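You operate a simulated robot arm through the tools that you are given. There is no shell and no other tool. Be economical: measure what you need, move in short steps, check, and stop when the job is done.

Carry out the task below with a simulated robot arm. There is one attempt and no reset: what you move stays moved.

TASK
Label the blue box KEYS and pack it in the teal carton.
Fine: press the label on till it holds; fold both flaps shut.

Only the result counts: the job must be done as asked and must still hold three seconds after the hand-in. Knocking over, shifting, dropping, spilling or breaking anything else fails it. Flat cloth is picked up by pressing the open fingertips on it (5 to 10 N) and closing them slowly along it; thin cloth reads only 2 to 8 mm in the jaws.

THE ROBOT
A 7-joint arm with a two-finger parallel gripper, fixed in place. Base frame: the origin is at the foot of the arm, x ahead of it, y to its left, z up; the work surface is at about z = 74. Readings come in cm, degrees, newtons and seconds.
With the tool pointing down near the work surface it reaches from about 30 to 68 cm from the base axis. Its first joint turns from -66.0 to 66.0 degrees. Payload 1.57 kg.
Tool frame: the origin (TCP) lies between the finger pads and is the grasp point; the fingertips stand 3 cm ahead of it; z points along the fingers, y is the line along which they close. Largest opening 11 cm; finger width 2.4, thickness 1.2; the body of the gripper, 4.8 by 11.2 cm, starts 7.8 cm behind the TCP.
Orientation is told as [roll, pitch, yaw] about the base's x, y, z axes, in that order, counted from this pose: with the fingers straight down and closing along the base's y, the tool's x points along the base's -x, its y along +y and its z along -z.

THE INTERFACE
- The arm moves only by the tool servo_tool. Its arguments are lists of equal length, an entry for each row: "gripper": the opening, from 0 (shut) to 1 (fully open); "delta_pos": the shift along the base's x, y, z in cm, a list of three; "delta_rot": the turn, a rotation vector about the base's x, y, z in degrees, a list of three. In form: {"gripper": [gripper, ...], "delta_pos": [[dx, dy, dz], ...], "delta_rot": [[ax, ay, az], ...]}. A call has 1 to 12 rows; each row is the pose to reach, as a shift and turn from the pose commanded when the call began. Rows are played at 5 a second. More than 5 cm and 8.6 degrees between two rows, or a gripper value outside its range, and nothing of the call is played. Where a pose cannot be reached the arm comes as near as it can. A force on the tool above 40 N (or 10 N above the force at the start of the call, whichever is more), or a blocked arm, ends the call early, and 0.2 s more pass. The fingers move at their own pace (about 10.8 cm/s each) and stop on an object; they squeeze with about 22 N. The grip force told is the motor's: it shows also when the fingers shut on nothing. Time passes only in rows, and 0.2 s behind the last, so rows that repeat a pose let the fingers close. The reply holds the time, the measured pose of the TCP, the force on the tool along the base axes, the opening and the grip force, in the units named above and with some noise, and new pictures: "pictures" is both (left out), scene, wrist or none.
- Cameras (640 x 400 px; columns grow to the right, rows downward): "scene" is fixed at [16.19, -39.49, 139.05]; the picture's right is [0.78, -0.63, 0.00], its down [-0.44, -0.54, -0.72] and it looks along [0.45, 0.56, -0.70] (base axes); focal length 318 px, centre (320, 200). "wrist" rides on the gripper at [7, 1.6, -14.1] in the tool frame; the picture's right is [-0.23, 0.97, 0.00], its down [-0.86, -0.20, -0.48] and it looks along [-0.47, -0.11, 0.88] (tool axes); focal length 222 px, centre (320, 200). There is no depth. A picture from a camera that has moved, and an enlarged one, comes with that camera's place and axes in the base frame and with its lens.
- enlarge(camera, box): a new picture of the part [left, top, right, bottom] of that camera's present view, enlarged. No time passes.
- hand_in(): hands the job in; it is judged then, once.

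Work in short steps. Places have to be worked out from the pictures, the camera data and where the tool is seen: move nearer, look again, correct. Check each grasp and each placing, and mend what went wrong. You have 120 turns and 170 pictures in all, those below and enlarged ones among them. Open the gripper and draw the arm clear of the work before you hand the job in, unless the task says otherwise; then end with one line.

The tools are called after ">>>" by a JSON object that holds its "fn" and its "kwargs". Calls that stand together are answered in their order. servo_tool: Moves the arm, as the interface text tells. Its arguments: {"type":"object","properties":{"gripper":{"type":"array"},"delta_pos":{"type":"array"},"delta_rot":{"type":"array"},"pictures":{"type":"string","enum":["both","scene","wrist","none"]}},"required":["gripper","delta_pos","delta_rot"]} The other tools are called the same way: enlarge (camera, box) takes an enlarged picture of a part of a camera's view; hand_in () hands the job in.

At the start:

```text
time: 0.0
ee_pos: [42.45, -4.89, 100.52]
tcp_rot: [0.0, -0.1, 0.0]
wrist_force: [0.8, 0.6, 0.0]
grip_width: 11.0
grip_force: 0.0
```

scene: 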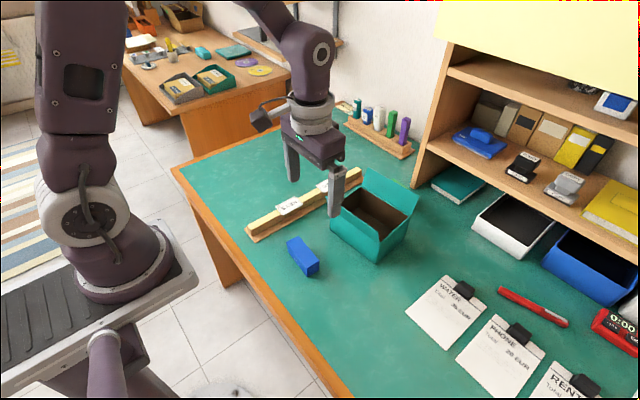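
wrist: 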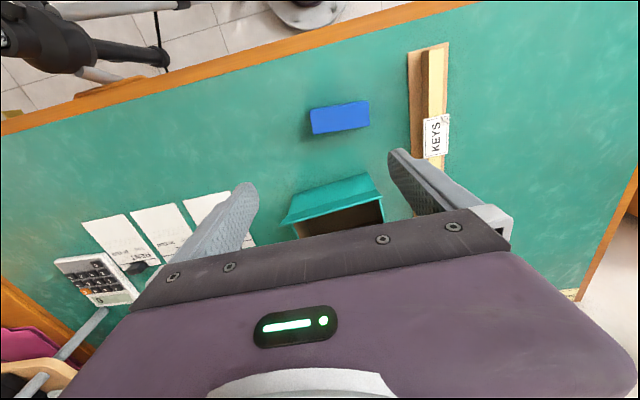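

The scene shows a blue box, a teal carton with two flaps and a wooden rail holding labels. I enlarge both views to measure them.

>>> {"fn": "enlarge", "kwargs": {"camera": "scene", "box": [230, 150, 430, 290]}}

>>> {"fn": "enlarge", "kwargs": {"camera": "wrist", "box": [260, 30, 480, 240]}}

```text
2.86 times, centred on (330, 220) of scene
camera zoom: at [16.19, -39.49, 139.05], right [0.78, -0.63, 0.0], down [-0.44, -0.54, -0.72], along [0.45, 0.56, -0.7], focal length 909 px, centre (291, 143)
```

zoom: 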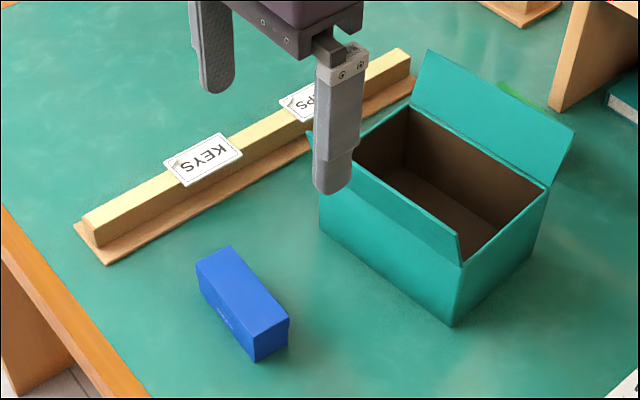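

```text
1.90 times, centred on (370, 135) of wrist
camera zoom: at [35.37, -3.15, 114.73], right [0.23, 0.97, 0.0], down [0.86, -0.2, 0.48], along [0.47, -0.11, -0.88], focal length 423 px, centre (225, 324)
```

zoom: 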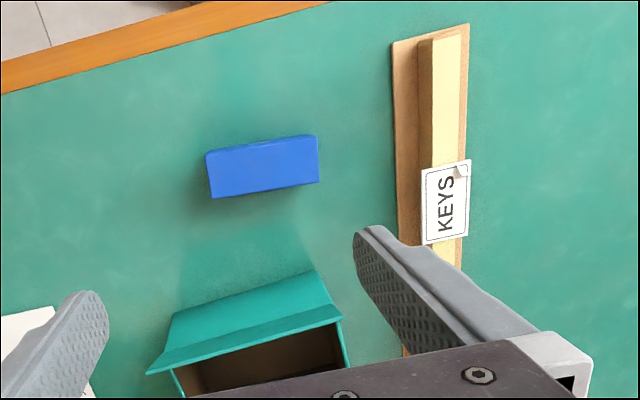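

I judge the box to be at about (41.4, -1.4), 3.3 x 8.8 x 3.8 cm, and the label to be lying on the rail at about (48, 13.5, 77.2). I zoom closer on the label, box and carton.

>>> {"fn": "enlarge", "kwargs": {"camera": "scene", "box": [250, 180, 340, 240]}}

>>> {"fn": "enlarge", "kwargs": {"camera": "scene", "box": [280, 230, 330, 280]}}

>>> {"fn": "enlarge", "kwargs": {"camera": "wrist", "box": [390, 40, 470, 170]}}

```text
6.67 times, centred on (295, 210) of scene
camera zoom: at [16.19, -39.49, 139.05], right [0.78, -0.63, 0.0], down [-0.44, -0.54, -0.72], along [0.45, 0.56, -0.7], focal length 2122 px, centre (487, 133)
```

zoom: 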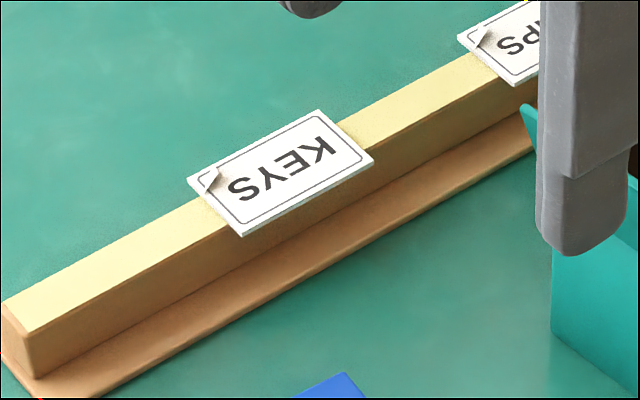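

```text
8.00 times, centred on (305, 255) of scene
camera zoom: at [16.19, -39.49, 139.05], right [0.78, -0.63, 0.0], down [-0.44, -0.54, -0.72], along [0.45, 0.56, -0.7], focal length 2546 px, centre (440, -240)
```

zoom: 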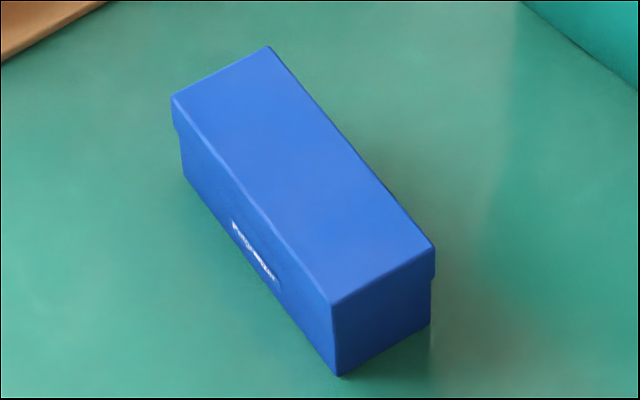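

```text
3.08 times, centred on (430, 105) of wrist
camera zoom: at [35.37, -3.15, 114.73], right [0.23, 0.97, 0.0], down [0.86, -0.2, 0.48], along [0.47, -0.11, -0.88], focal length 684 px, centre (-18, 492)
```

zoom: 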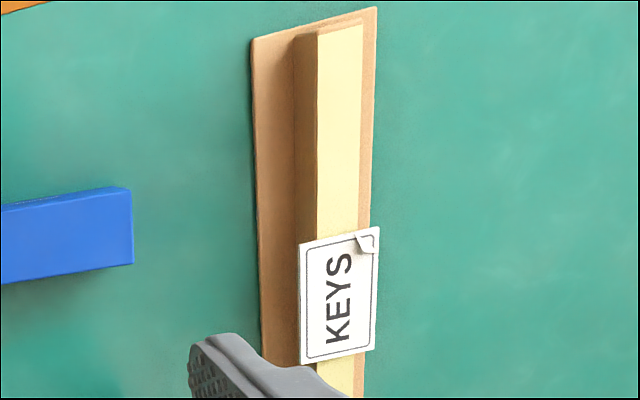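

The label is a stiff-looking card, 6.5 x 4 cm. It overhangs the rail on both long sides and is centred near (48.0, 13.5). I move above it with the gripper partly open.

>>> {"fn": "servo_tool", "kwargs": {"gripper": [0.6, 0.6, 0.6, 0.6, 0.6, 0.6, 0.6, 0.6], "delta_pos": [[1.2, 4.6, 0], [2.4, 9.2, 0], [3.6, 13.8, -1], [5.55, 18.4, -2.5], [5.55, 18.4, -7], [5.55, 18.4, -11.5], [5.55, 18.4, -15], [5.55, 18.4, -15]], "delta_rot": [[0, 0, 0], [0, 0, 0], [0, 0, 0], [0, 0, 0], [0, 0, 0], [0, 0, 0], [0, 0, 0], [0, 0, 0]]}}

```text
refused: row 4 steps farther than a row can; nothing moved
```

Row 4 was too long a step, so I replay it with smaller ones.

>>> {"fn": "servo_tool", "kwargs": {"gripper": [0.6, 0.6, 0.6, 0.6, 0.6, 0.6, 0.6, 0.6, 0.6], "delta_pos": [[1.2, 4.3, 0], [2.4, 8.6, 0], [3.6, 12.9, 0], [4.8, 17.0, -1], [5.55, 18.4, -4], [5.55, 18.4, -8], [5.55, 18.4, -12], [5.55, 18.4, -15], [5.55, 18.4, -15]], "delta_rot": [[0, 0, 0], [0, 0, 0], [0, 0, 0], [0, 0, 0], [0, 0, 0], [0, 0, 0], [0, 0, 0], [0, 0, 0], [0, 0, 0]]}}

```text
time: 2.0
ee_pos: [47.57, 13.75, 85.56]
tcp_rot: [0.0, 0.0, 0.0]
wrist_force: [0.2, 0.0, -0.1]
grip_width: 6.59
grip_force: 0.1
camera wrist: at [40.71, 15.47, 99.71], right [0.23, 0.97, 0.0], down [0.85, -0.2, 0.48], along [0.47, -0.11, -0.88], focal length 222 px, centre (320, 200)
```

scene: 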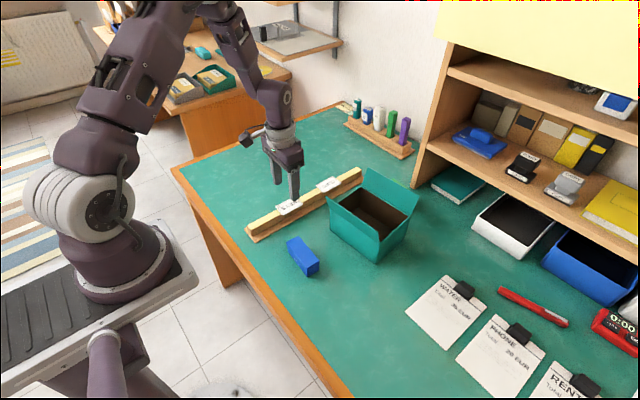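
wrist: 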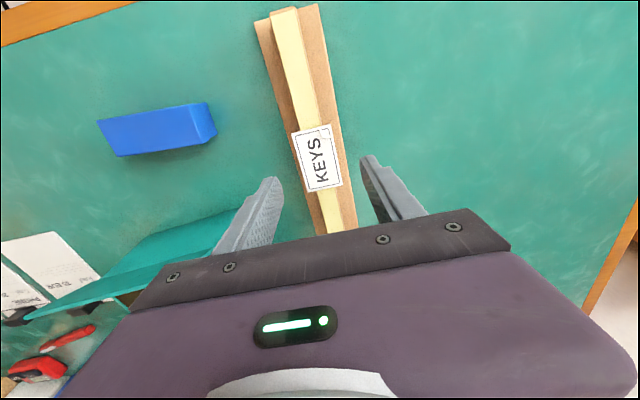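

The wrist view puts the label centre at about (47.8, 13.4). I lower so that the fingertips end about 1 cm below the label, above the rail's base plate.

>>> {"fn": "servo_tool", "kwargs": {"gripper": [0.6, 0.6, 0.6, 0.6], "delta_pos": [[0.2, -0.2, -2], [0.2, -0.2, -4.3], [0.2, -0.2, -5.5], [0.2, -0.2, -5.5]], "delta_rot": [[0, 0, 0], [0, 0, 0], [0, 0, 0], [0, 0, 0]]}}

>>> {"fn": "enlarge", "kwargs": {"camera": "scene", "box": [250, 170, 340, 230]}}

```text
time: 3.0
ee_pos: [48.12, 13.23, 80.02]
tcp_rot: [0.0, 0.0, 0.0]
wrist_force: [-0.2, -0.6, -0.1]
grip_width: 6.61
grip_force: 0.2
camera wrist: at [41.18, 15.06, 94.15], right [0.23, 0.97, 0.0], down [0.85, -0.2, 0.48], along [0.47, -0.11, -0.88], focal length 222 px, centre (320, 200)
```

scene: 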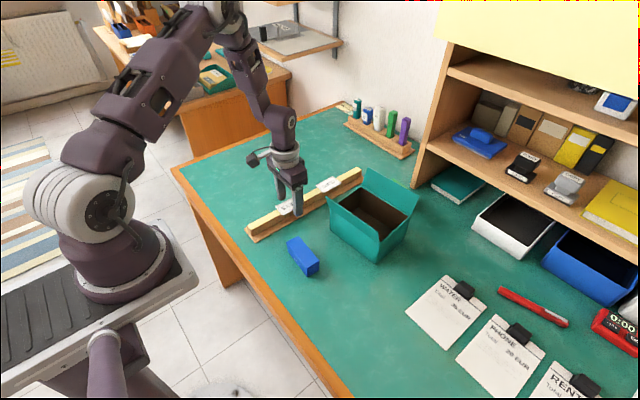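
wrist: 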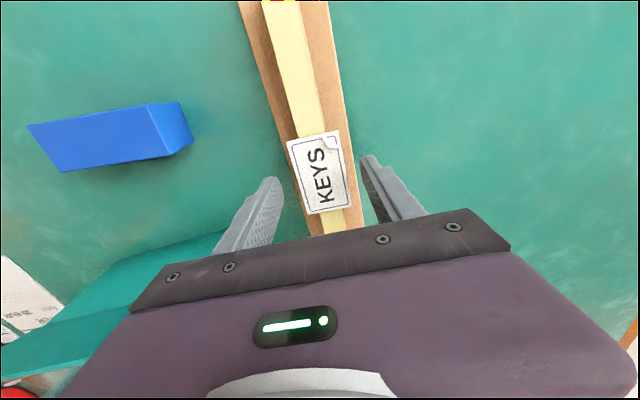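

```text
6.67 times, centred on (295, 200) of scene
camera zoom: at [16.19, -39.49, 139.05], right [0.78, -0.63, 0.0], down [-0.44, -0.54, -0.72], along [0.45, 0.56, -0.7], focal length 2122 px, centre (487, 200)
```

zoom: 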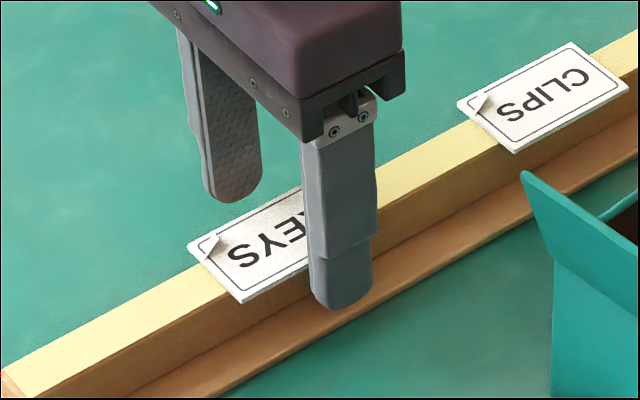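

Fingers straddle the label. I lower 0.7 cm more and close on its long edges.

>>> {"fn": "servo_tool", "kwargs": {"gripper": [0.6, 0.45, 0.4, 0.36, 0.33, 0.33], "delta_pos": [[-0.2, 0.2, -0.7], [-0.2, 0.2, -0.7], [-0.2, 0.2, -0.7], [-0.2, 0.2, -0.7], [-0.2, 0.2, -0.7], [-0.2, 0.2, -0.7]], "delta_rot": [[0, 0, 0], [0, 0, 0], [0, 0, 0], [0, 0, 0], [0, 0, 0], [0, 0, 0]]}}

>>> {"fn": "enlarge", "kwargs": {"camera": "scene", "box": [250, 170, 340, 230]}}

```text
time: 4.4
ee_pos: [48.02, 13.53, 79.26]
tcp_rot: [0.0, 0.0, 0.0]
wrist_force: [0.1, 0.2, 0.2]
grip_width: 3.8
grip_force: 21.6
camera wrist: at [41.05, 15.26, 93.49], right [0.23, 0.97, 0.0], down [0.86, -0.2, 0.48], along [0.47, -0.11, -0.88], focal length 222 px, centre (320, 200)
```

scene: 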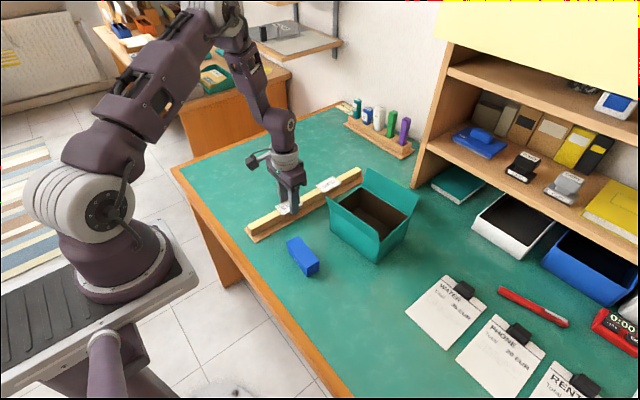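
wrist: 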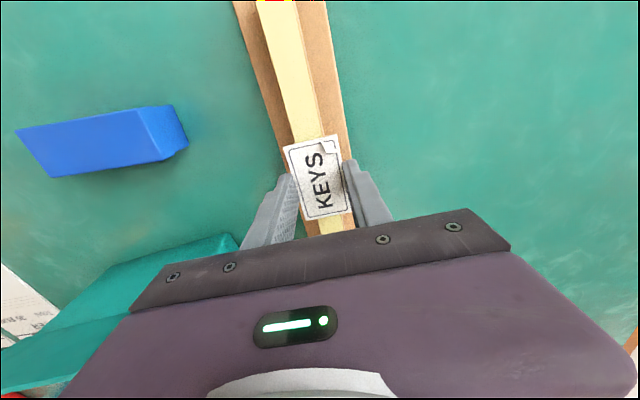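

```text
6.67 times, centred on (295, 200) of scene
camera zoom: at [16.19, -39.49, 139.05], right [0.78, -0.63, 0.0], down [-0.44, -0.54, -0.72], along [0.45, 0.56, -0.7], focal length 2122 px, centre (487, 200)
```

zoom: 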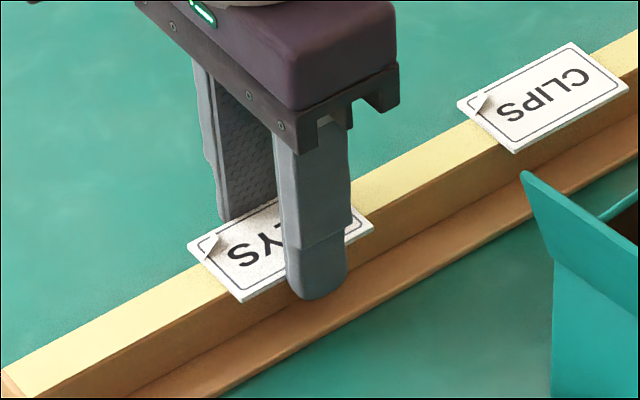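

The grip holds at 3.8 cm on the label edges. I lift straight up slowly.

>>> {"fn": "servo_tool", "kwargs": {"gripper": [0.3, 0.3, 0.3, 0.3, 0.3], "delta_pos": [[0, 0, 0.3], [0, 0, 0.8], [0, 0, 2], [0, 0, 5], [0, 0, 8]], "delta_rot": [[0, 0, 0], [0, 0, 0], [0, 0, 0], [0, 0, 0], [0, 0, 0]]}}

>>> {"fn": "enlarge", "kwargs": {"camera": "scene", "box": [250, 150, 340, 230]}}

```text
time: 5.6
ee_pos: [47.82, 13.49, 87.17]
tcp_rot: [-0.1, 0.2, 0.0]
wrist_force: [0.1, 1.3, -0.5]
grip_width: 3.81
grip_force: 22.2
camera wrist: at [40.9, 15.28, 101.42], right [0.23, 0.97, 0.0], down [0.86, -0.2, 0.48], along [0.47, -0.11, -0.88], focal length 222 px, centre (320, 200)
```

scene: 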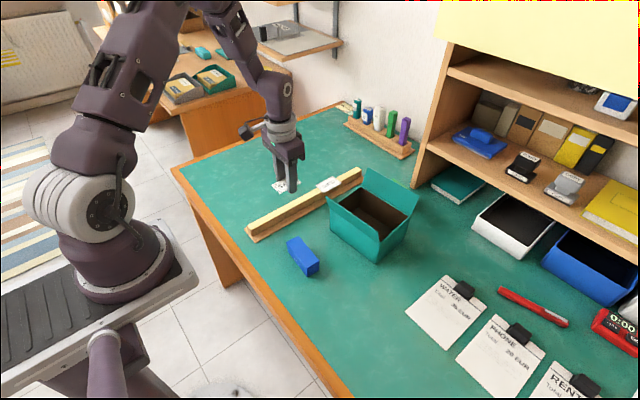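
wrist: 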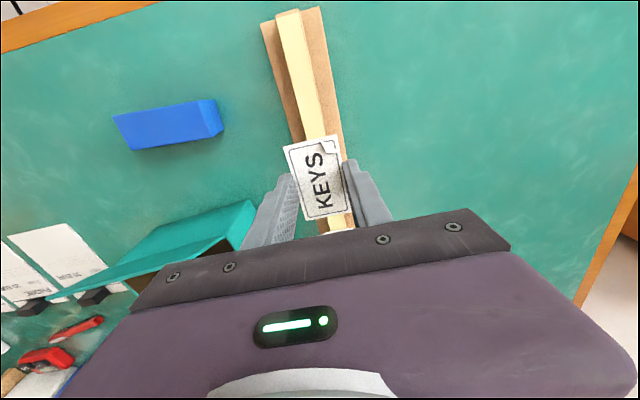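

```text
5.00 times, centred on (295, 190) of scene
camera zoom: at [16.19, -39.49, 139.05], right [0.78, -0.63, 0.0], down [-0.44, -0.54, -0.72], along [0.45, 0.56, -0.7], focal length 1591 px, centre (445, 250)
```

zoom: 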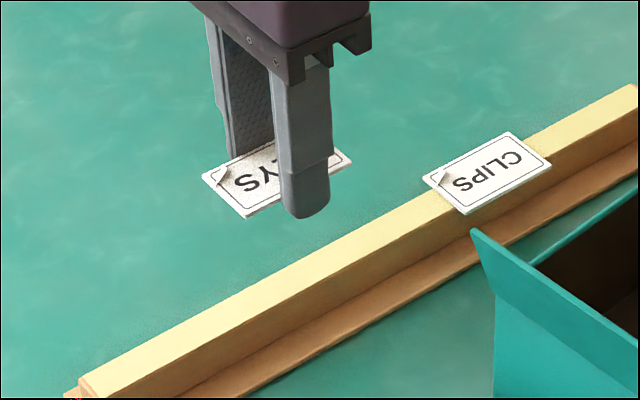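

The label is lifted and held. I swing it over the box, whose top centre is about (41.5, -1.25) and whose long axis is turned -4.4° from +y, rotating +85.6° on the way.

>>> {"fn": "servo_tool", "kwargs": {"gripper": [0.3, 0.3, 0.3, 0.3, 0.3, 0.3, 0.3, 0.3, 0.3, 0.3, 0.3, 0.3], "delta_pos": [[-0.6, -1.4, 0], [-1.2, -2.7, 0], [-1.8, -4.1, 0], [-2.3, -5.4, 0], [-2.9, -6.7, 0], [-3.5, -8.1, 0], [-4.1, -9.4, 0], [-4.7, -10.7, 0], [-5.2, -12.1, 0], [-5.8, -13.4, 0], [-6.4, -14.75, 0], [-6.4, -14.75, 0]], "delta_rot": [[0, 0, 7.8], [0, 0, 15.6], [0, 0, 23.4], [0, 0, 31.2], [0, 0, 39], [0, 0, 46.8], [0, 0, 54.6], [0, 0, 62.4], [0, 0, 70.2], [0, 0, 78], [0, 0, 85.6], [0, 0, 85.6]]}}

>>> {"fn": "enlarge", "kwargs": {"camera": "scene", "box": [260, 190, 350, 280]}}

```text
time: 8.2
ee_pos: [41.6, -1.35, 87.5]
tcp_rot: [0.0, 0.0, 85.8]
wrist_force: [0.0, 0.1, -0.4]
grip_width: 3.79
grip_force: 21.8
camera wrist: at [39.45, -7.99, 101.69], right [-0.95, 0.3, 0.0], down [0.26, 0.84, 0.48], along [0.14, 0.46, -0.88], focal length 222 px, centre (320, 200)
```

scene: 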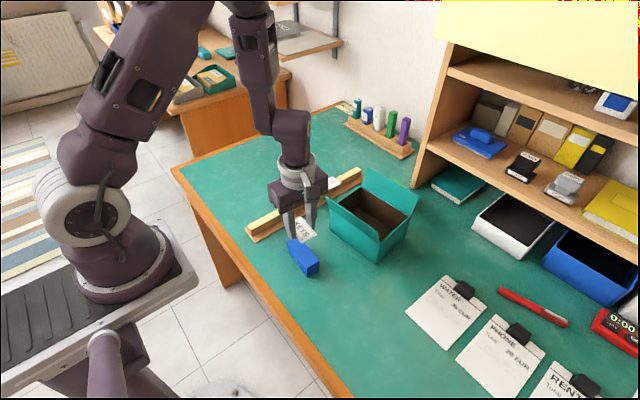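
wrist: 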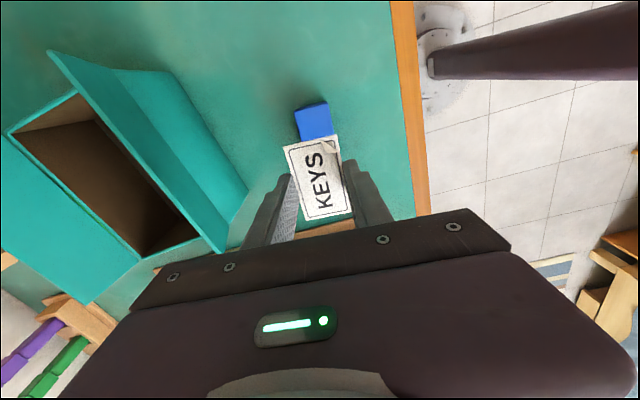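

```text
4.44 times, centred on (305, 235) of scene
camera zoom: at [16.19, -39.49, 139.05], right [0.78, -0.63, 0.0], down [-0.44, -0.54, -0.72], along [0.45, 0.56, -0.7], focal length 1415 px, centre (387, 44)
```

zoom: 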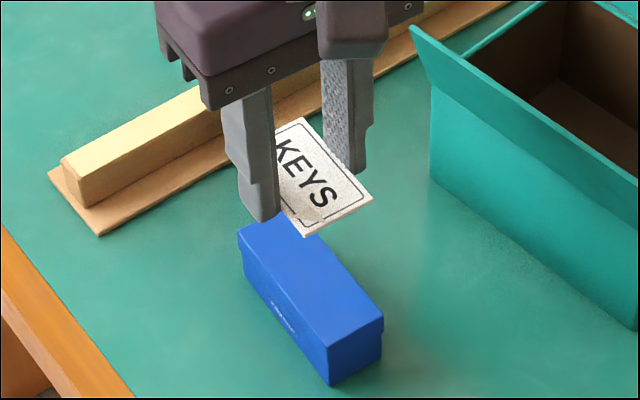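

Alignment looks good, but clearance between the fingers and the box sides is only about 0.15 cm each side. I lower to just above the box and check.

>>> {"fn": "servo_tool", "kwargs": {"gripper": [0.3, 0.3, 0.3, 0.3], "delta_pos": [[0, 0, -3], [0, 0, -5], [0, 0, -6.2], [0, 0, -6.2]], "delta_rot": [[0, 0, 0], [0, 0, 0], [0, 0, 0], [0, 0, 0]]}}

>>> {"fn": "enlarge", "kwargs": {"camera": "scene", "box": [275, 215, 335, 280]}}

>>> {"fn": "enlarge", "kwargs": {"camera": "wrist", "box": [240, 60, 400, 240]}}

```text
time: 9.2
ee_pos: [41.63, -1.08, 81.08]
tcp_rot: [0.1, 0.0, 85.6]
wrist_force: [0.0, 0.9, -0.4]
grip_width: 3.82
grip_force: 22.0
camera wrist: at [39.36, -7.91, 95.38], right [-0.95, 0.3, 0.0], down [0.26, 0.84, 0.48], along [0.14, 0.46, -0.88], focal length 222 px, centre (320, 200)
```

scene: 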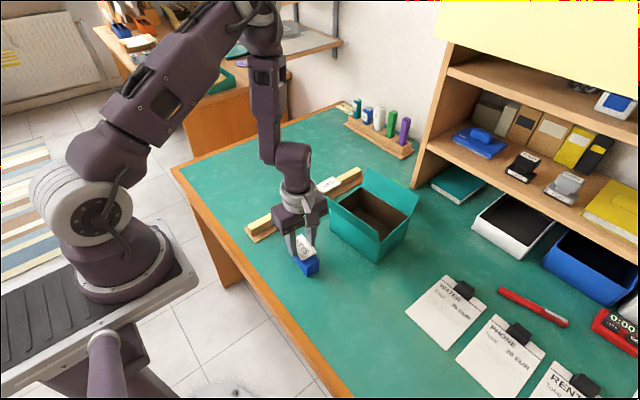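
wrist: 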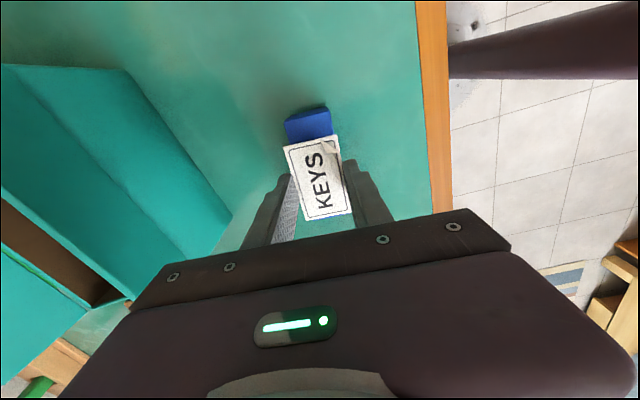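

```text
6.15 times, centred on (305, 248) of scene
camera zoom: at [16.19, -39.49, 139.05], right [0.78, -0.63, 0.0], down [-0.44, -0.54, -0.72], along [0.45, 0.56, -0.7], focal length 1959 px, centre (412, -92)
```

zoom: 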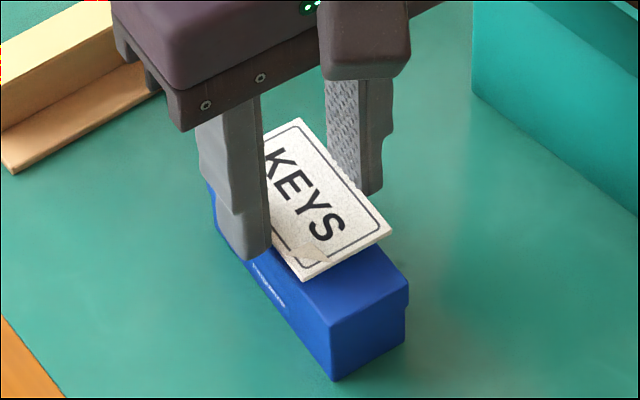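

```text
2.22 times, centred on (320, 150) of wrist
camera zoom: at [39.36, -7.91, 95.38], right [-0.95, 0.3, 0.0], down [0.26, 0.84, 0.48], along [0.14, 0.46, -0.88], focal length 494 px, centre (320, 311)
```

zoom: 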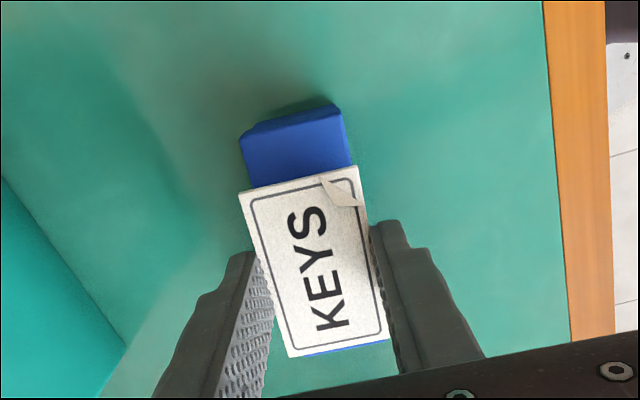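

Label and box centrelines agree within about 0.1 cm. I lower gently until the label touches.

>>> {"fn": "servo_tool", "kwargs": {"gripper": [0.3, 0.3, 0.3, 0.3], "delta_pos": [[-0.05, 0, -0.4], [-0.05, 0, -0.7], [-0.05, 0, -1.0], [-0.05, 0, -1.0]], "delta_rot": [[0, 0, 0], [0, 0, 0], [0, 0, 0], [0, 0, 0]]}}

>>> {"fn": "enlarge", "kwargs": {"camera": "scene", "box": [275, 215, 335, 280]}}

```text
time: 10.2
ee_pos: [41.43, -1.23, 80.21]
tcp_rot: [0.0, 0.0, 85.7]
wrist_force: [-1.1, -0.3, -0.7]
grip_width: 3.82
grip_force: 21.7
camera wrist: at [39.29, -7.93, 94.32], right [-0.95, 0.3, 0.0], down [0.26, 0.84, 0.48], along [0.14, 0.46, -0.88], focal length 222 px, centre (320, 200)
```

scene: 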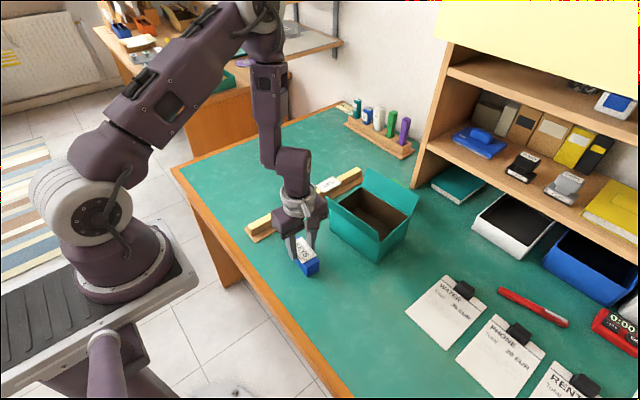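
wrist: 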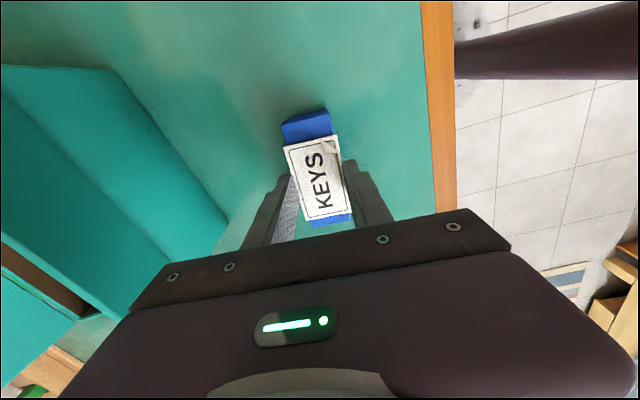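

```text
6.15 times, centred on (305, 248) of scene
camera zoom: at [16.19, -39.49, 139.05], right [0.78, -0.63, 0.0], down [-0.44, -0.54, -0.72], along [0.45, 0.56, -0.7], focal length 1959 px, centre (412, -92)
```

zoom: 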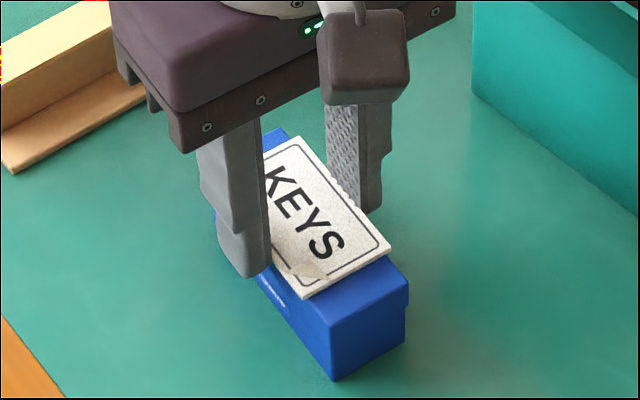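

The fingers pass beside the box freely, with no force. I go on down in small steps until the label contacts.

>>> {"fn": "servo_tool", "kwargs": {"gripper": [0.3, 0.3, 0.3, 0.3], "delta_pos": [[0, 0, -0.2], [0, 0, -0.4], [0, 0, -0.55], [0, 0, -0.55]], "delta_rot": [[0, 0, 0], [0, 0, 0], [0, 0, 0], [0, 0, 0]]}}

>>> {"fn": "enlarge", "kwargs": {"camera": "scene", "box": [275, 215, 335, 280]}}

```text
time: 11.2
ee_pos: [41.36, -1.2, 79.64]
tcp_rot: [0.0, 0.0, 85.6]
wrist_force: [0.2, -1.4, 25.8]
grip_width: 3.82
grip_force: 22.2
camera wrist: at [39.29, -7.93, 93.8], right [-0.95, 0.3, 0.0], down [0.26, 0.84, 0.48], along [0.14, 0.46, -0.88], focal length 222 px, centre (320, 200)
```

scene: 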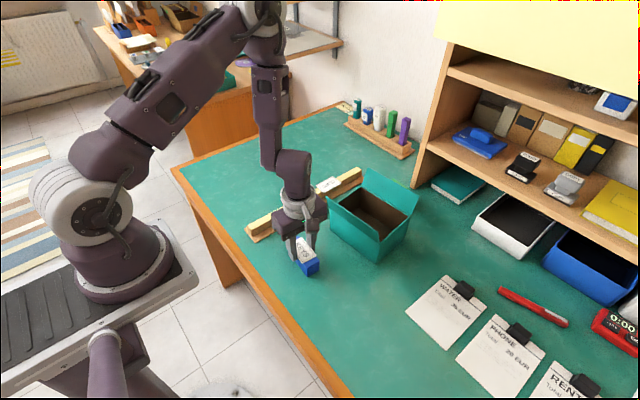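
wrist: 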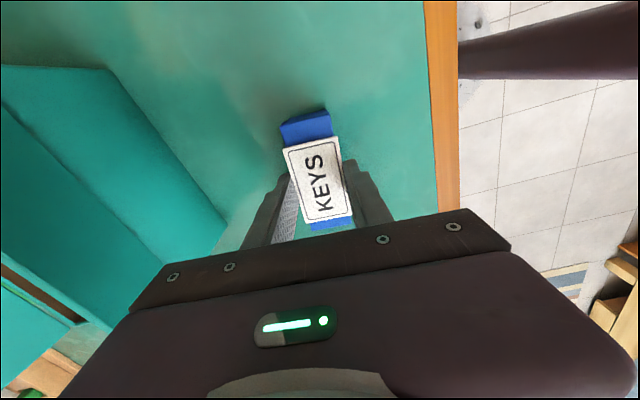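

```text
6.15 times, centred on (305, 248) of scene
camera zoom: at [16.15, -39.49, 139.05], right [0.78, -0.63, 0.0], down [-0.44, -0.54, -0.72], along [0.45, 0.56, -0.7], focal length 1959 px, centre (412, -92)
```

zoom: 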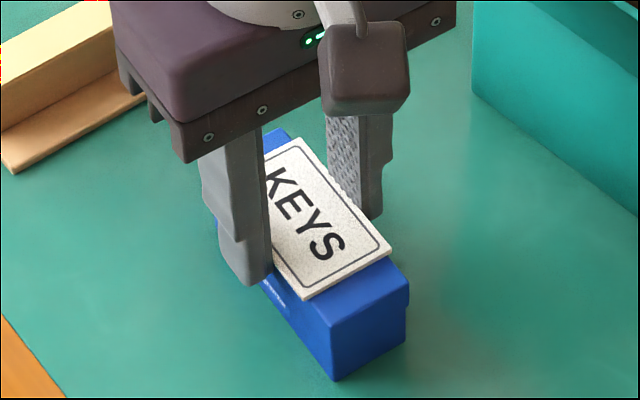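

The label is pressed on at 26 N and its curled corner has gone flat. I hold about a second, then open and rise.

>>> {"fn": "servo_tool", "kwargs": {"gripper": [0.3, 0.3, 0.3, 0.3, 0.3, 0.3, 0.5, 0.55, 0.55, 0.55, 0.55], "delta_pos": [[0, 0, 0], [0, 0, 0], [0, 0, 0], [0, 0, 0], [0, 0, 0], [0, 0, 0], [0, 0, 0], [0, 0, 0], [0, 0, 2], [0, 0, 5], [0, 0, 7]], "delta_rot": [[0, 0, 0], [0, 0, 0], [0, 0, 0], [0, 0, 0], [0, 0, 0], [0, 0, 0], [0, 0, 0], [0, 0, 0], [0, 0, 0], [0, 0, 0], [0, 0, 0]]}}

>>> {"fn": "enlarge", "kwargs": {"camera": "scene", "box": [275, 215, 335, 280]}}

```text
time: 13.6
ee_pos: [41.4, -1.17, 86.6]
tcp_rot: [-0.1, 0.1, 85.6]
wrist_force: [1.0, -0.6, 0.0]
grip_width: 6.06
grip_force: 0.0
camera wrist: at [39.33, -7.83, 100.74], right [-0.95, 0.3, 0.0], down [0.26, 0.84, 0.48], along [0.14, 0.46, -0.88], focal length 222 px, centre (320, 200)
```

scene: 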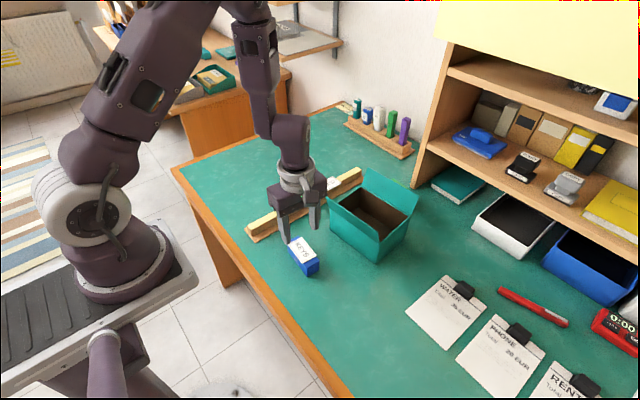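
wrist: 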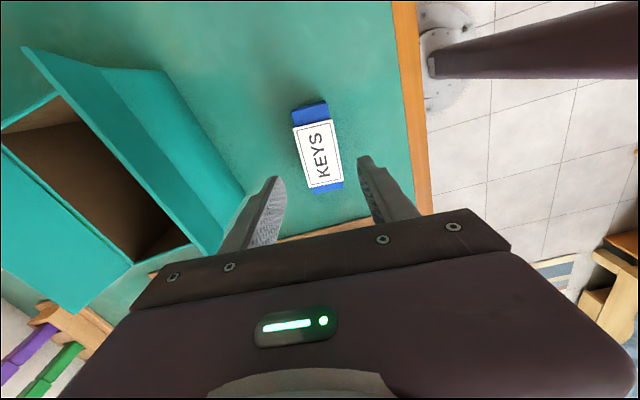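

```text
6.15 times, centred on (305, 248) of scene
camera zoom: at [16.19, -39.49, 139.05], right [0.78, -0.63, 0.0], down [-0.44, -0.54, -0.72], along [0.45, 0.56, -0.7], focal length 1959 px, centre (412, -92)
```

zoom: 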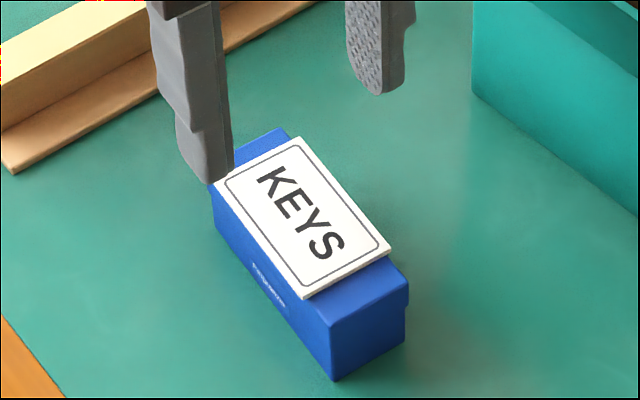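

The label is stuck flat. I will now grip the box by its ends, clear of the label, so I turn the tool back 90° with the fingers fully open.

>>> {"fn": "servo_tool", "kwargs": {"gripper": [1, 1, 1, 1, 1, 1, 1, 1, 1, 1, 1, 1], "delta_pos": [[0, -0.1, 0], [0, -0.2, 0], [0, -0.2, 0], [0, -0.2, 0], [0, -0.2, 0], [0, -0.2, 0], [0, -0.2, 0], [0, -0.2, 0], [0, -0.2, 0], [0, -0.2, 0], [0, -0.2, 0], [0, -0.2, 0]], "delta_rot": [[0, 0, -8], [0, 0, -16], [0, 0, -24], [0, 0, -32.5], [0, 0, -41], [0, 0, -49.5], [0, 0, -58], [0, 0, -66.5], [0, 0, -75], [0, 0, -83], [0, 0, -90], [0, 0, -90]]}}

>>> {"fn": "enlarge", "kwargs": {"camera": "wrist", "box": [160, 60, 480, 260]}}

```text
time: 16.2
ee_pos: [41.54, -1.48, 86.56]
tcp_rot: [0.0, 0.1, -4.6]
wrist_force: [-0.1, -0.1, 0.2]
grip_width: 10.99
grip_force: 0.2
camera wrist: at [34.59, 0.87, 100.74], right [0.3, 0.95, 0.0], down [0.84, -0.27, 0.48], along [0.46, -0.14, -0.88], focal length 222 px, centre (320, 200)
```

scene: 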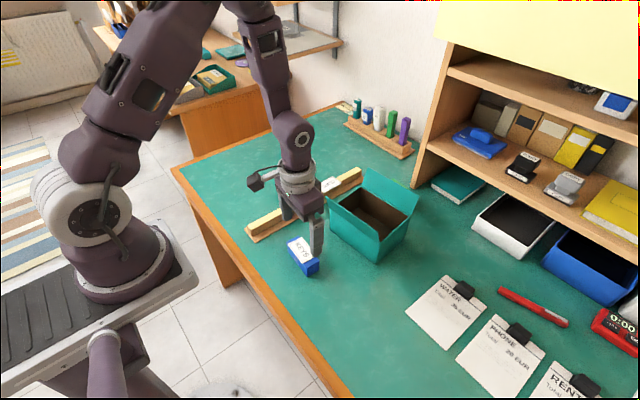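
wrist: 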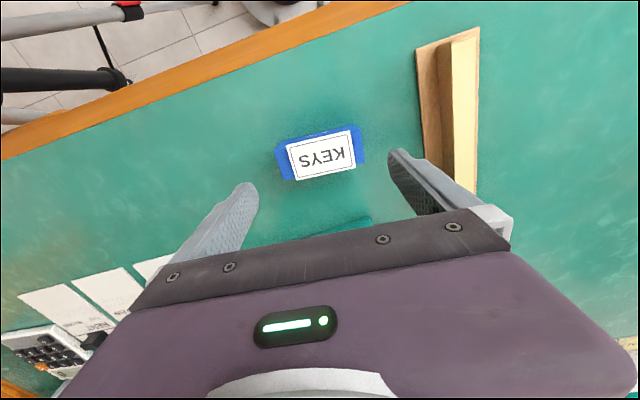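

```text
2.00 times, centred on (320, 160) of wrist
camera zoom: at [34.59, 0.87, 100.74], right [0.3, 0.95, 0.0], down [0.84, -0.27, 0.48], along [0.46, -0.14, -0.88], focal length 444 px, centre (320, 280)
```

zoom: 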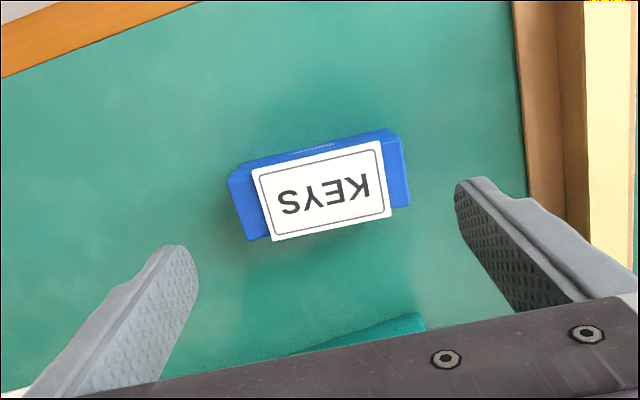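

The box centre is at (41.5, -1.3), so I'm well centred. I lower until the tips are just above the desk.

>>> {"fn": "servo_tool", "kwargs": {"gripper": [1, 1, 1, 1], "delta_pos": [[0, 0.1, -3], [0, 0.1, -6], [0, 0.1, -8.6], [0, 0.1, -8.8]], "delta_rot": [[0, 0, 0], [0, 0, 0], [0, 0, 0], [0, 0, 0]]}}

>>> {"fn": "enlarge", "kwargs": {"camera": "scene", "box": [270, 200, 350, 290]}}

```text
time: 17.2
ee_pos: [41.15, -1.47, 77.73]
tcp_rot: [-0.1, 0.0, -4.4]
wrist_force: [-0.4, -0.1, 0.2]
grip_width: 11.01
grip_force: 0.1
camera wrist: at [34.46, 0.84, 92.02], right [0.3, 0.95, 0.0], down [0.84, -0.26, 0.48], along [0.46, -0.14, -0.88], focal length 222 px, centre (320, 200)
```

scene: 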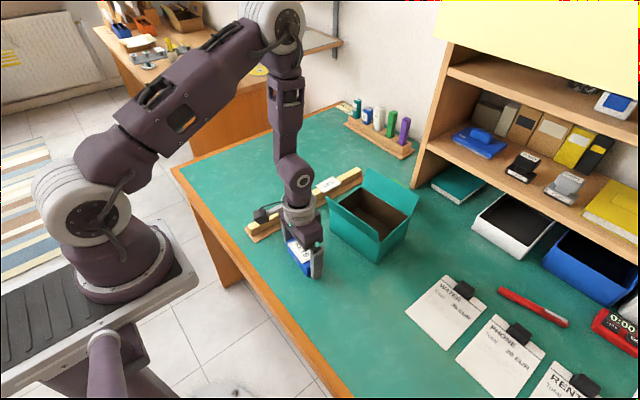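
wrist: 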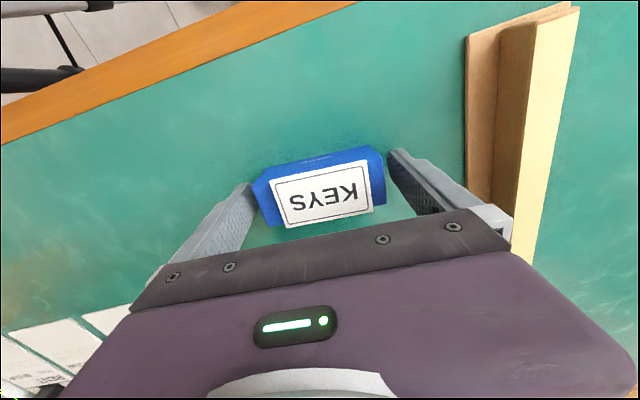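

```text
4.44 times, centred on (310, 245) of scene
camera zoom: at [16.19, -39.49, 139.05], right [0.78, -0.63, 0.0], down [-0.44, -0.54, -0.72], along [0.45, 0.56, -0.7], focal length 1415 px, centre (364, 0)
```

zoom: 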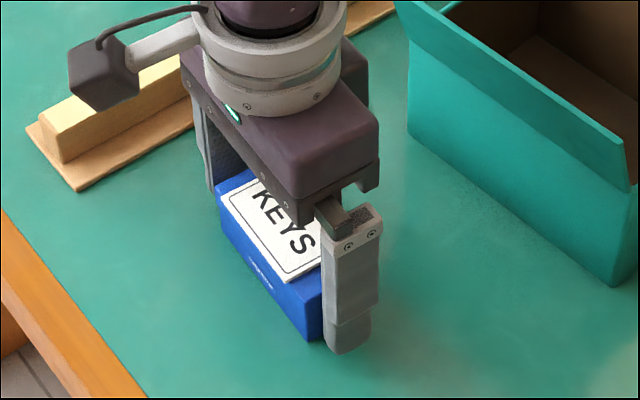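

The fingers straddle the box ends. I close and lift a little.

>>> {"fn": "servo_tool", "kwargs": {"gripper": [0.9, 0.84, 0.78, 0.76, 0.76, 0.76, 0.76, 0.76], "delta_pos": [[0, 0, 0], [0, 0, 0], [0, 0, 0], [0, 0, 0], [0, 0, 0], [0, 0, 1], [0, 0, 3], [0, 0, 5]], "delta_rot": [[0, 0, 0], [0, 0, 0], [0, 0, 0], [0, 0, 0], [0, 0, 0], [0, 0, 0], [0, 0, 0], [0, 0, 0]]}}

>>> {"fn": "enlarge", "kwargs": {"camera": "scene", "box": [270, 180, 350, 290]}}

```text
time: 19.0
ee_pos: [41.31, -1.59, 82.83]
tcp_rot: [0.0, -0.1, -4.5]
wrist_force: [-0.5, 0.4, -0.3]
grip_width: 9.15
grip_force: 21.7
camera wrist: at [34.58, 0.84, 97.01], right [0.3, 0.95, 0.0], down [0.84, -0.26, 0.48], along [0.46, -0.14, -0.88], focal length 222 px, centre (320, 200)
```

scene: 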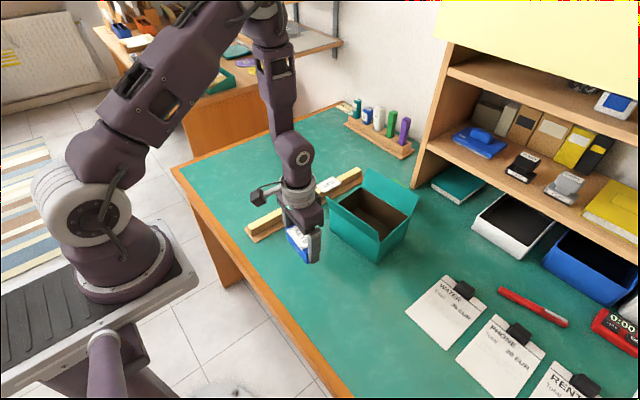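
wrist: 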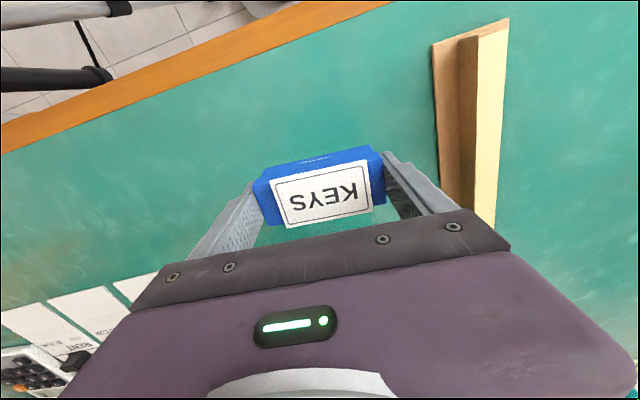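

```text
3.64 times, centred on (310, 235) of scene
camera zoom: at [16.19, -39.49, 139.05], right [0.78, -0.63, 0.0], down [-0.44, -0.54, -0.72], along [0.45, 0.56, -0.7], focal length 1157 px, centre (356, 73)
```

zoom: 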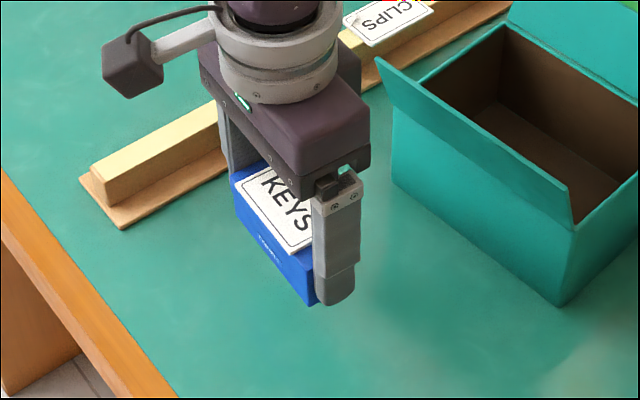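

The whole box is lifted securely. I raise it well above the flaps and look at the carton to measure it.

>>> {"fn": "servo_tool", "kwargs": {"gripper": [0.76, 0.76, 0.76, 0.76], "delta_pos": [[0, 0, 4], [0, 0, 8], [0, 0, 12], [0, 0, 13]], "delta_rot": [[0, 0, 4], [0, 0, 8], [0, 0, 11.4], [0, 0, 11.4]]}}

>>> {"fn": "enlarge", "kwargs": {"camera": "scene", "box": [315, 160, 430, 275]}}

```text
time: 20.0
ee_pos: [41.52, -1.33, 95.73]
tcp_rot: [0.0, 0.1, 7.0]
wrist_force: [-0.3, 1.6, 0.1]
grip_width: 9.12
grip_force: 22.2
camera wrist: at [34.42, -0.58, 109.94], right [0.11, 0.99, 0.0], down [0.87, -0.09, 0.48], along [0.48, -0.05, -0.88], focal length 222 px, centre (320, 200)
```

scene: 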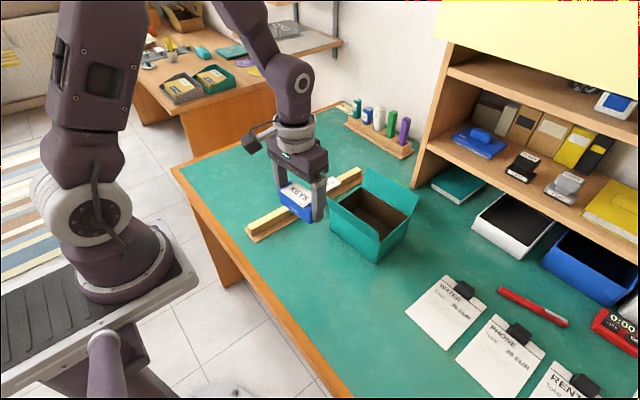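
wrist: 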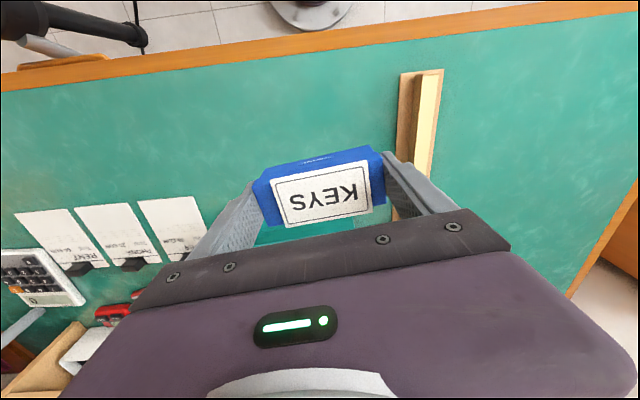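

```text
3.48 times, centred on (372, 218) of scene
camera zoom: at [16.19, -39.49, 139.05], right [0.78, -0.63, 0.0], down [-0.44, -0.54, -0.72], along [0.45, 0.56, -0.7], focal length 1107 px, centre (137, 139)
```

zoom: 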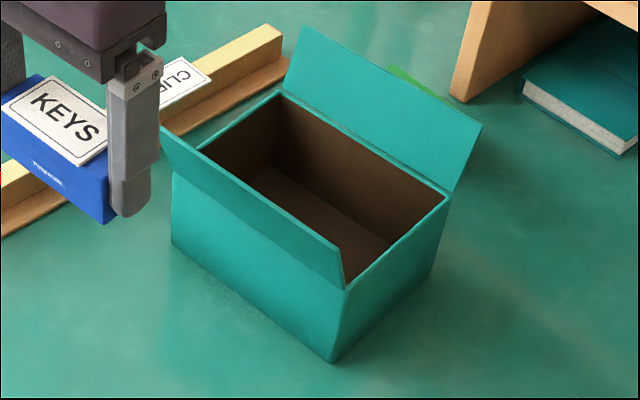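

The carton centre is at about (59.6, -5.0), turned about 6.5°. Its rim is at z 82 and the flap tops at about 88. I carry the box over it at safe height.

>>> {"fn": "servo_tool", "kwargs": {"gripper": [0.76, 0.76, 0.76, 0.76, 0.76, 0.76], "delta_pos": [[3.6, -0.7, 0], [7.2, -1.4, 0], [10.8, -2.1, 0], [14.4, -2.9, 0], [18.1, -3.6, 0], [18.1, -3.6, 0]], "delta_rot": [[0, 0, 0], [0, 0, 0], [0, 0, 0], [0, 0, 0], [0, 0, -0.5], [0, 0, -0.5]]}}

>>> {"fn": "enlarge", "kwargs": {"camera": "scene", "box": [315, 130, 430, 275]}}

```text
time: 21.4
ee_pos: [59.57, -4.73, 96.13]
tcp_rot: [0.0, 0.1, 6.5]
wrist_force: [-0.3, 0.0, -0.1]
grip_width: 9.13
grip_force: 22.6
camera wrist: at [52.35, -3.87, 110.17], right [0.12, 0.99, 0.0], down [0.87, -0.1, 0.48], along [0.47, -0.06, -0.88], focal length 222 px, centre (320, 200)
```

scene: 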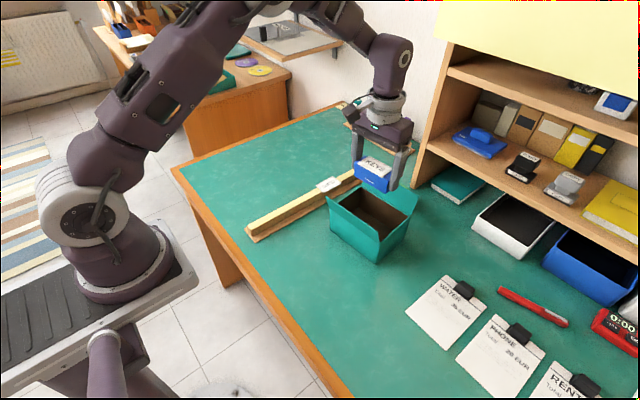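
wrist: 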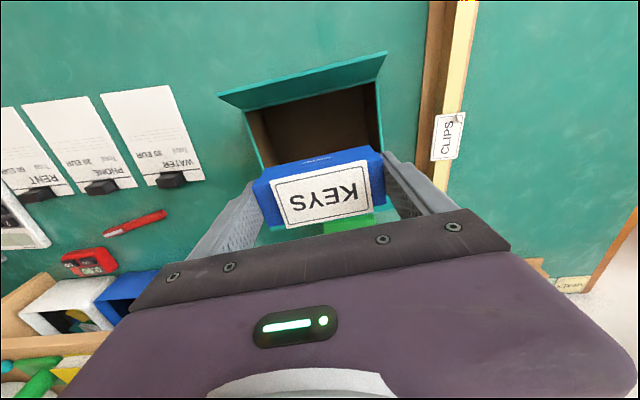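

```text
2.76 times, centred on (372, 202) of scene
camera zoom: at [16.19, -39.49, 139.05], right [0.78, -0.63, 0.0], down [-0.44, -0.54, -0.72], along [0.45, 0.56, -0.7], focal length 878 px, centre (175, 193)
```

zoom: 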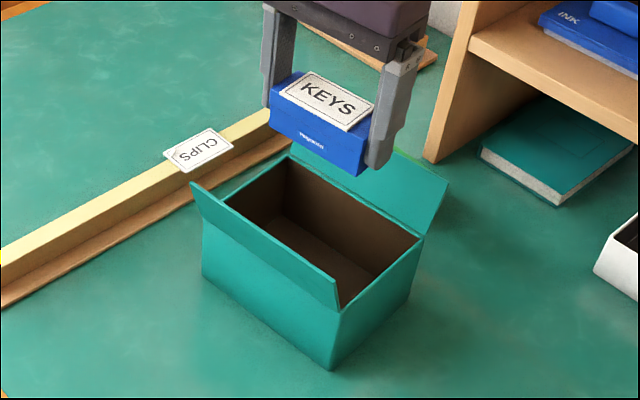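

The wrist view confirms the carton centre. I lower the box inside, stopping just above the floor.

>>> {"fn": "servo_tool", "kwargs": {"gripper": [0.76, 0.76, 0.76, 0.76, 0.76, 0.76, 0.76], "delta_pos": [[0, 0, -4], [0, 0, -8], [0, 0, -11], [0, 0, -13.5], [0, 0, -15.5], [0, 0, -16.8], [0, 0, -16.8]], "delta_rot": [[0, 0, 0], [0, 0, 0], [0, 0, 0], [0, 0, 0], [0, 0, 0], [0, 0, 0], [0, 0, 0]]}}

>>> {"fn": "enlarge", "kwargs": {"camera": "scene", "box": [315, 130, 430, 275]}}

```text
time: 23.0
ee_pos: [59.84, -4.88, 78.98]
tcp_rot: [0.1, 0.0, 6.4]
wrist_force: [-0.2, 0.0, -0.9]
grip_width: 9.12
grip_force: 21.7
camera wrist: at [52.63, -3.98, 93.14], right [0.12, 0.99, 0.0], down [0.87, -0.1, 0.48], along [0.48, -0.06, -0.88], focal length 222 px, centre (320, 200)
```

scene: 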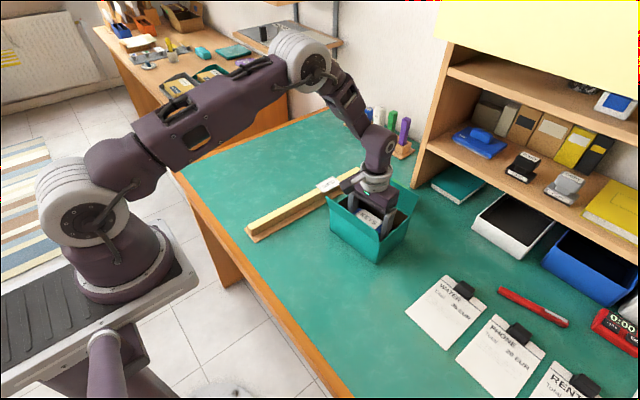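
wrist: 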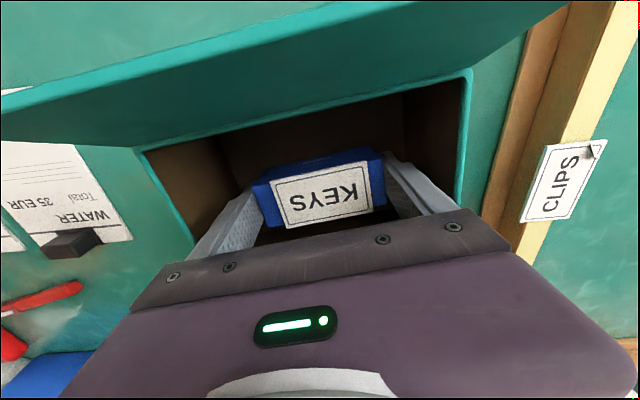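

```text
2.76 times, centred on (372, 202) of scene
camera zoom: at [16.19, -39.49, 139.05], right [0.78, -0.63, 0.0], down [-0.44, -0.54, -0.72], along [0.45, 0.56, -0.7], focal length 878 px, centre (175, 193)
```

zoom: 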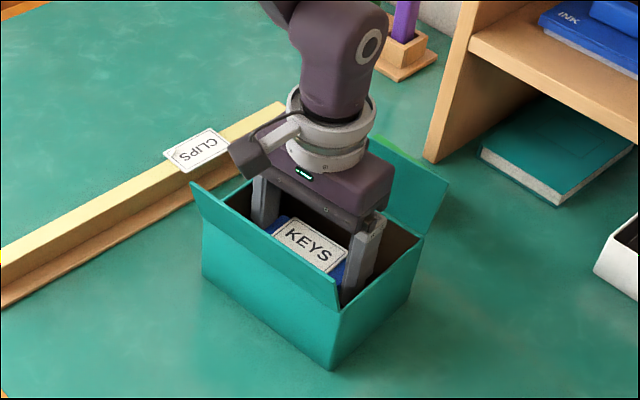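

Everything is clear. I lower the last bit until there is light contact with the floor.

>>> {"fn": "servo_tool", "kwargs": {"gripper": [0.76, 0.76, 0.76, 0.76], "delta_pos": [[0, 0, -0.4], [0, 0, -0.7], [0, 0, -0.9], [0, 0, -0.9]], "delta_rot": [[0, 0, 0], [0, 0, 0], [0, 0, 0], [0, 0, 0]], "pictures": "none"}}

```text
time: 24.0
ee_pos: [59.68, -4.93, 78.32]
tcp_rot: [-0.2, -0.2, 6.5]
wrist_force: [-4.5, 0.3, 26.3]
grip_width: 9.1
grip_force: 21.9
```

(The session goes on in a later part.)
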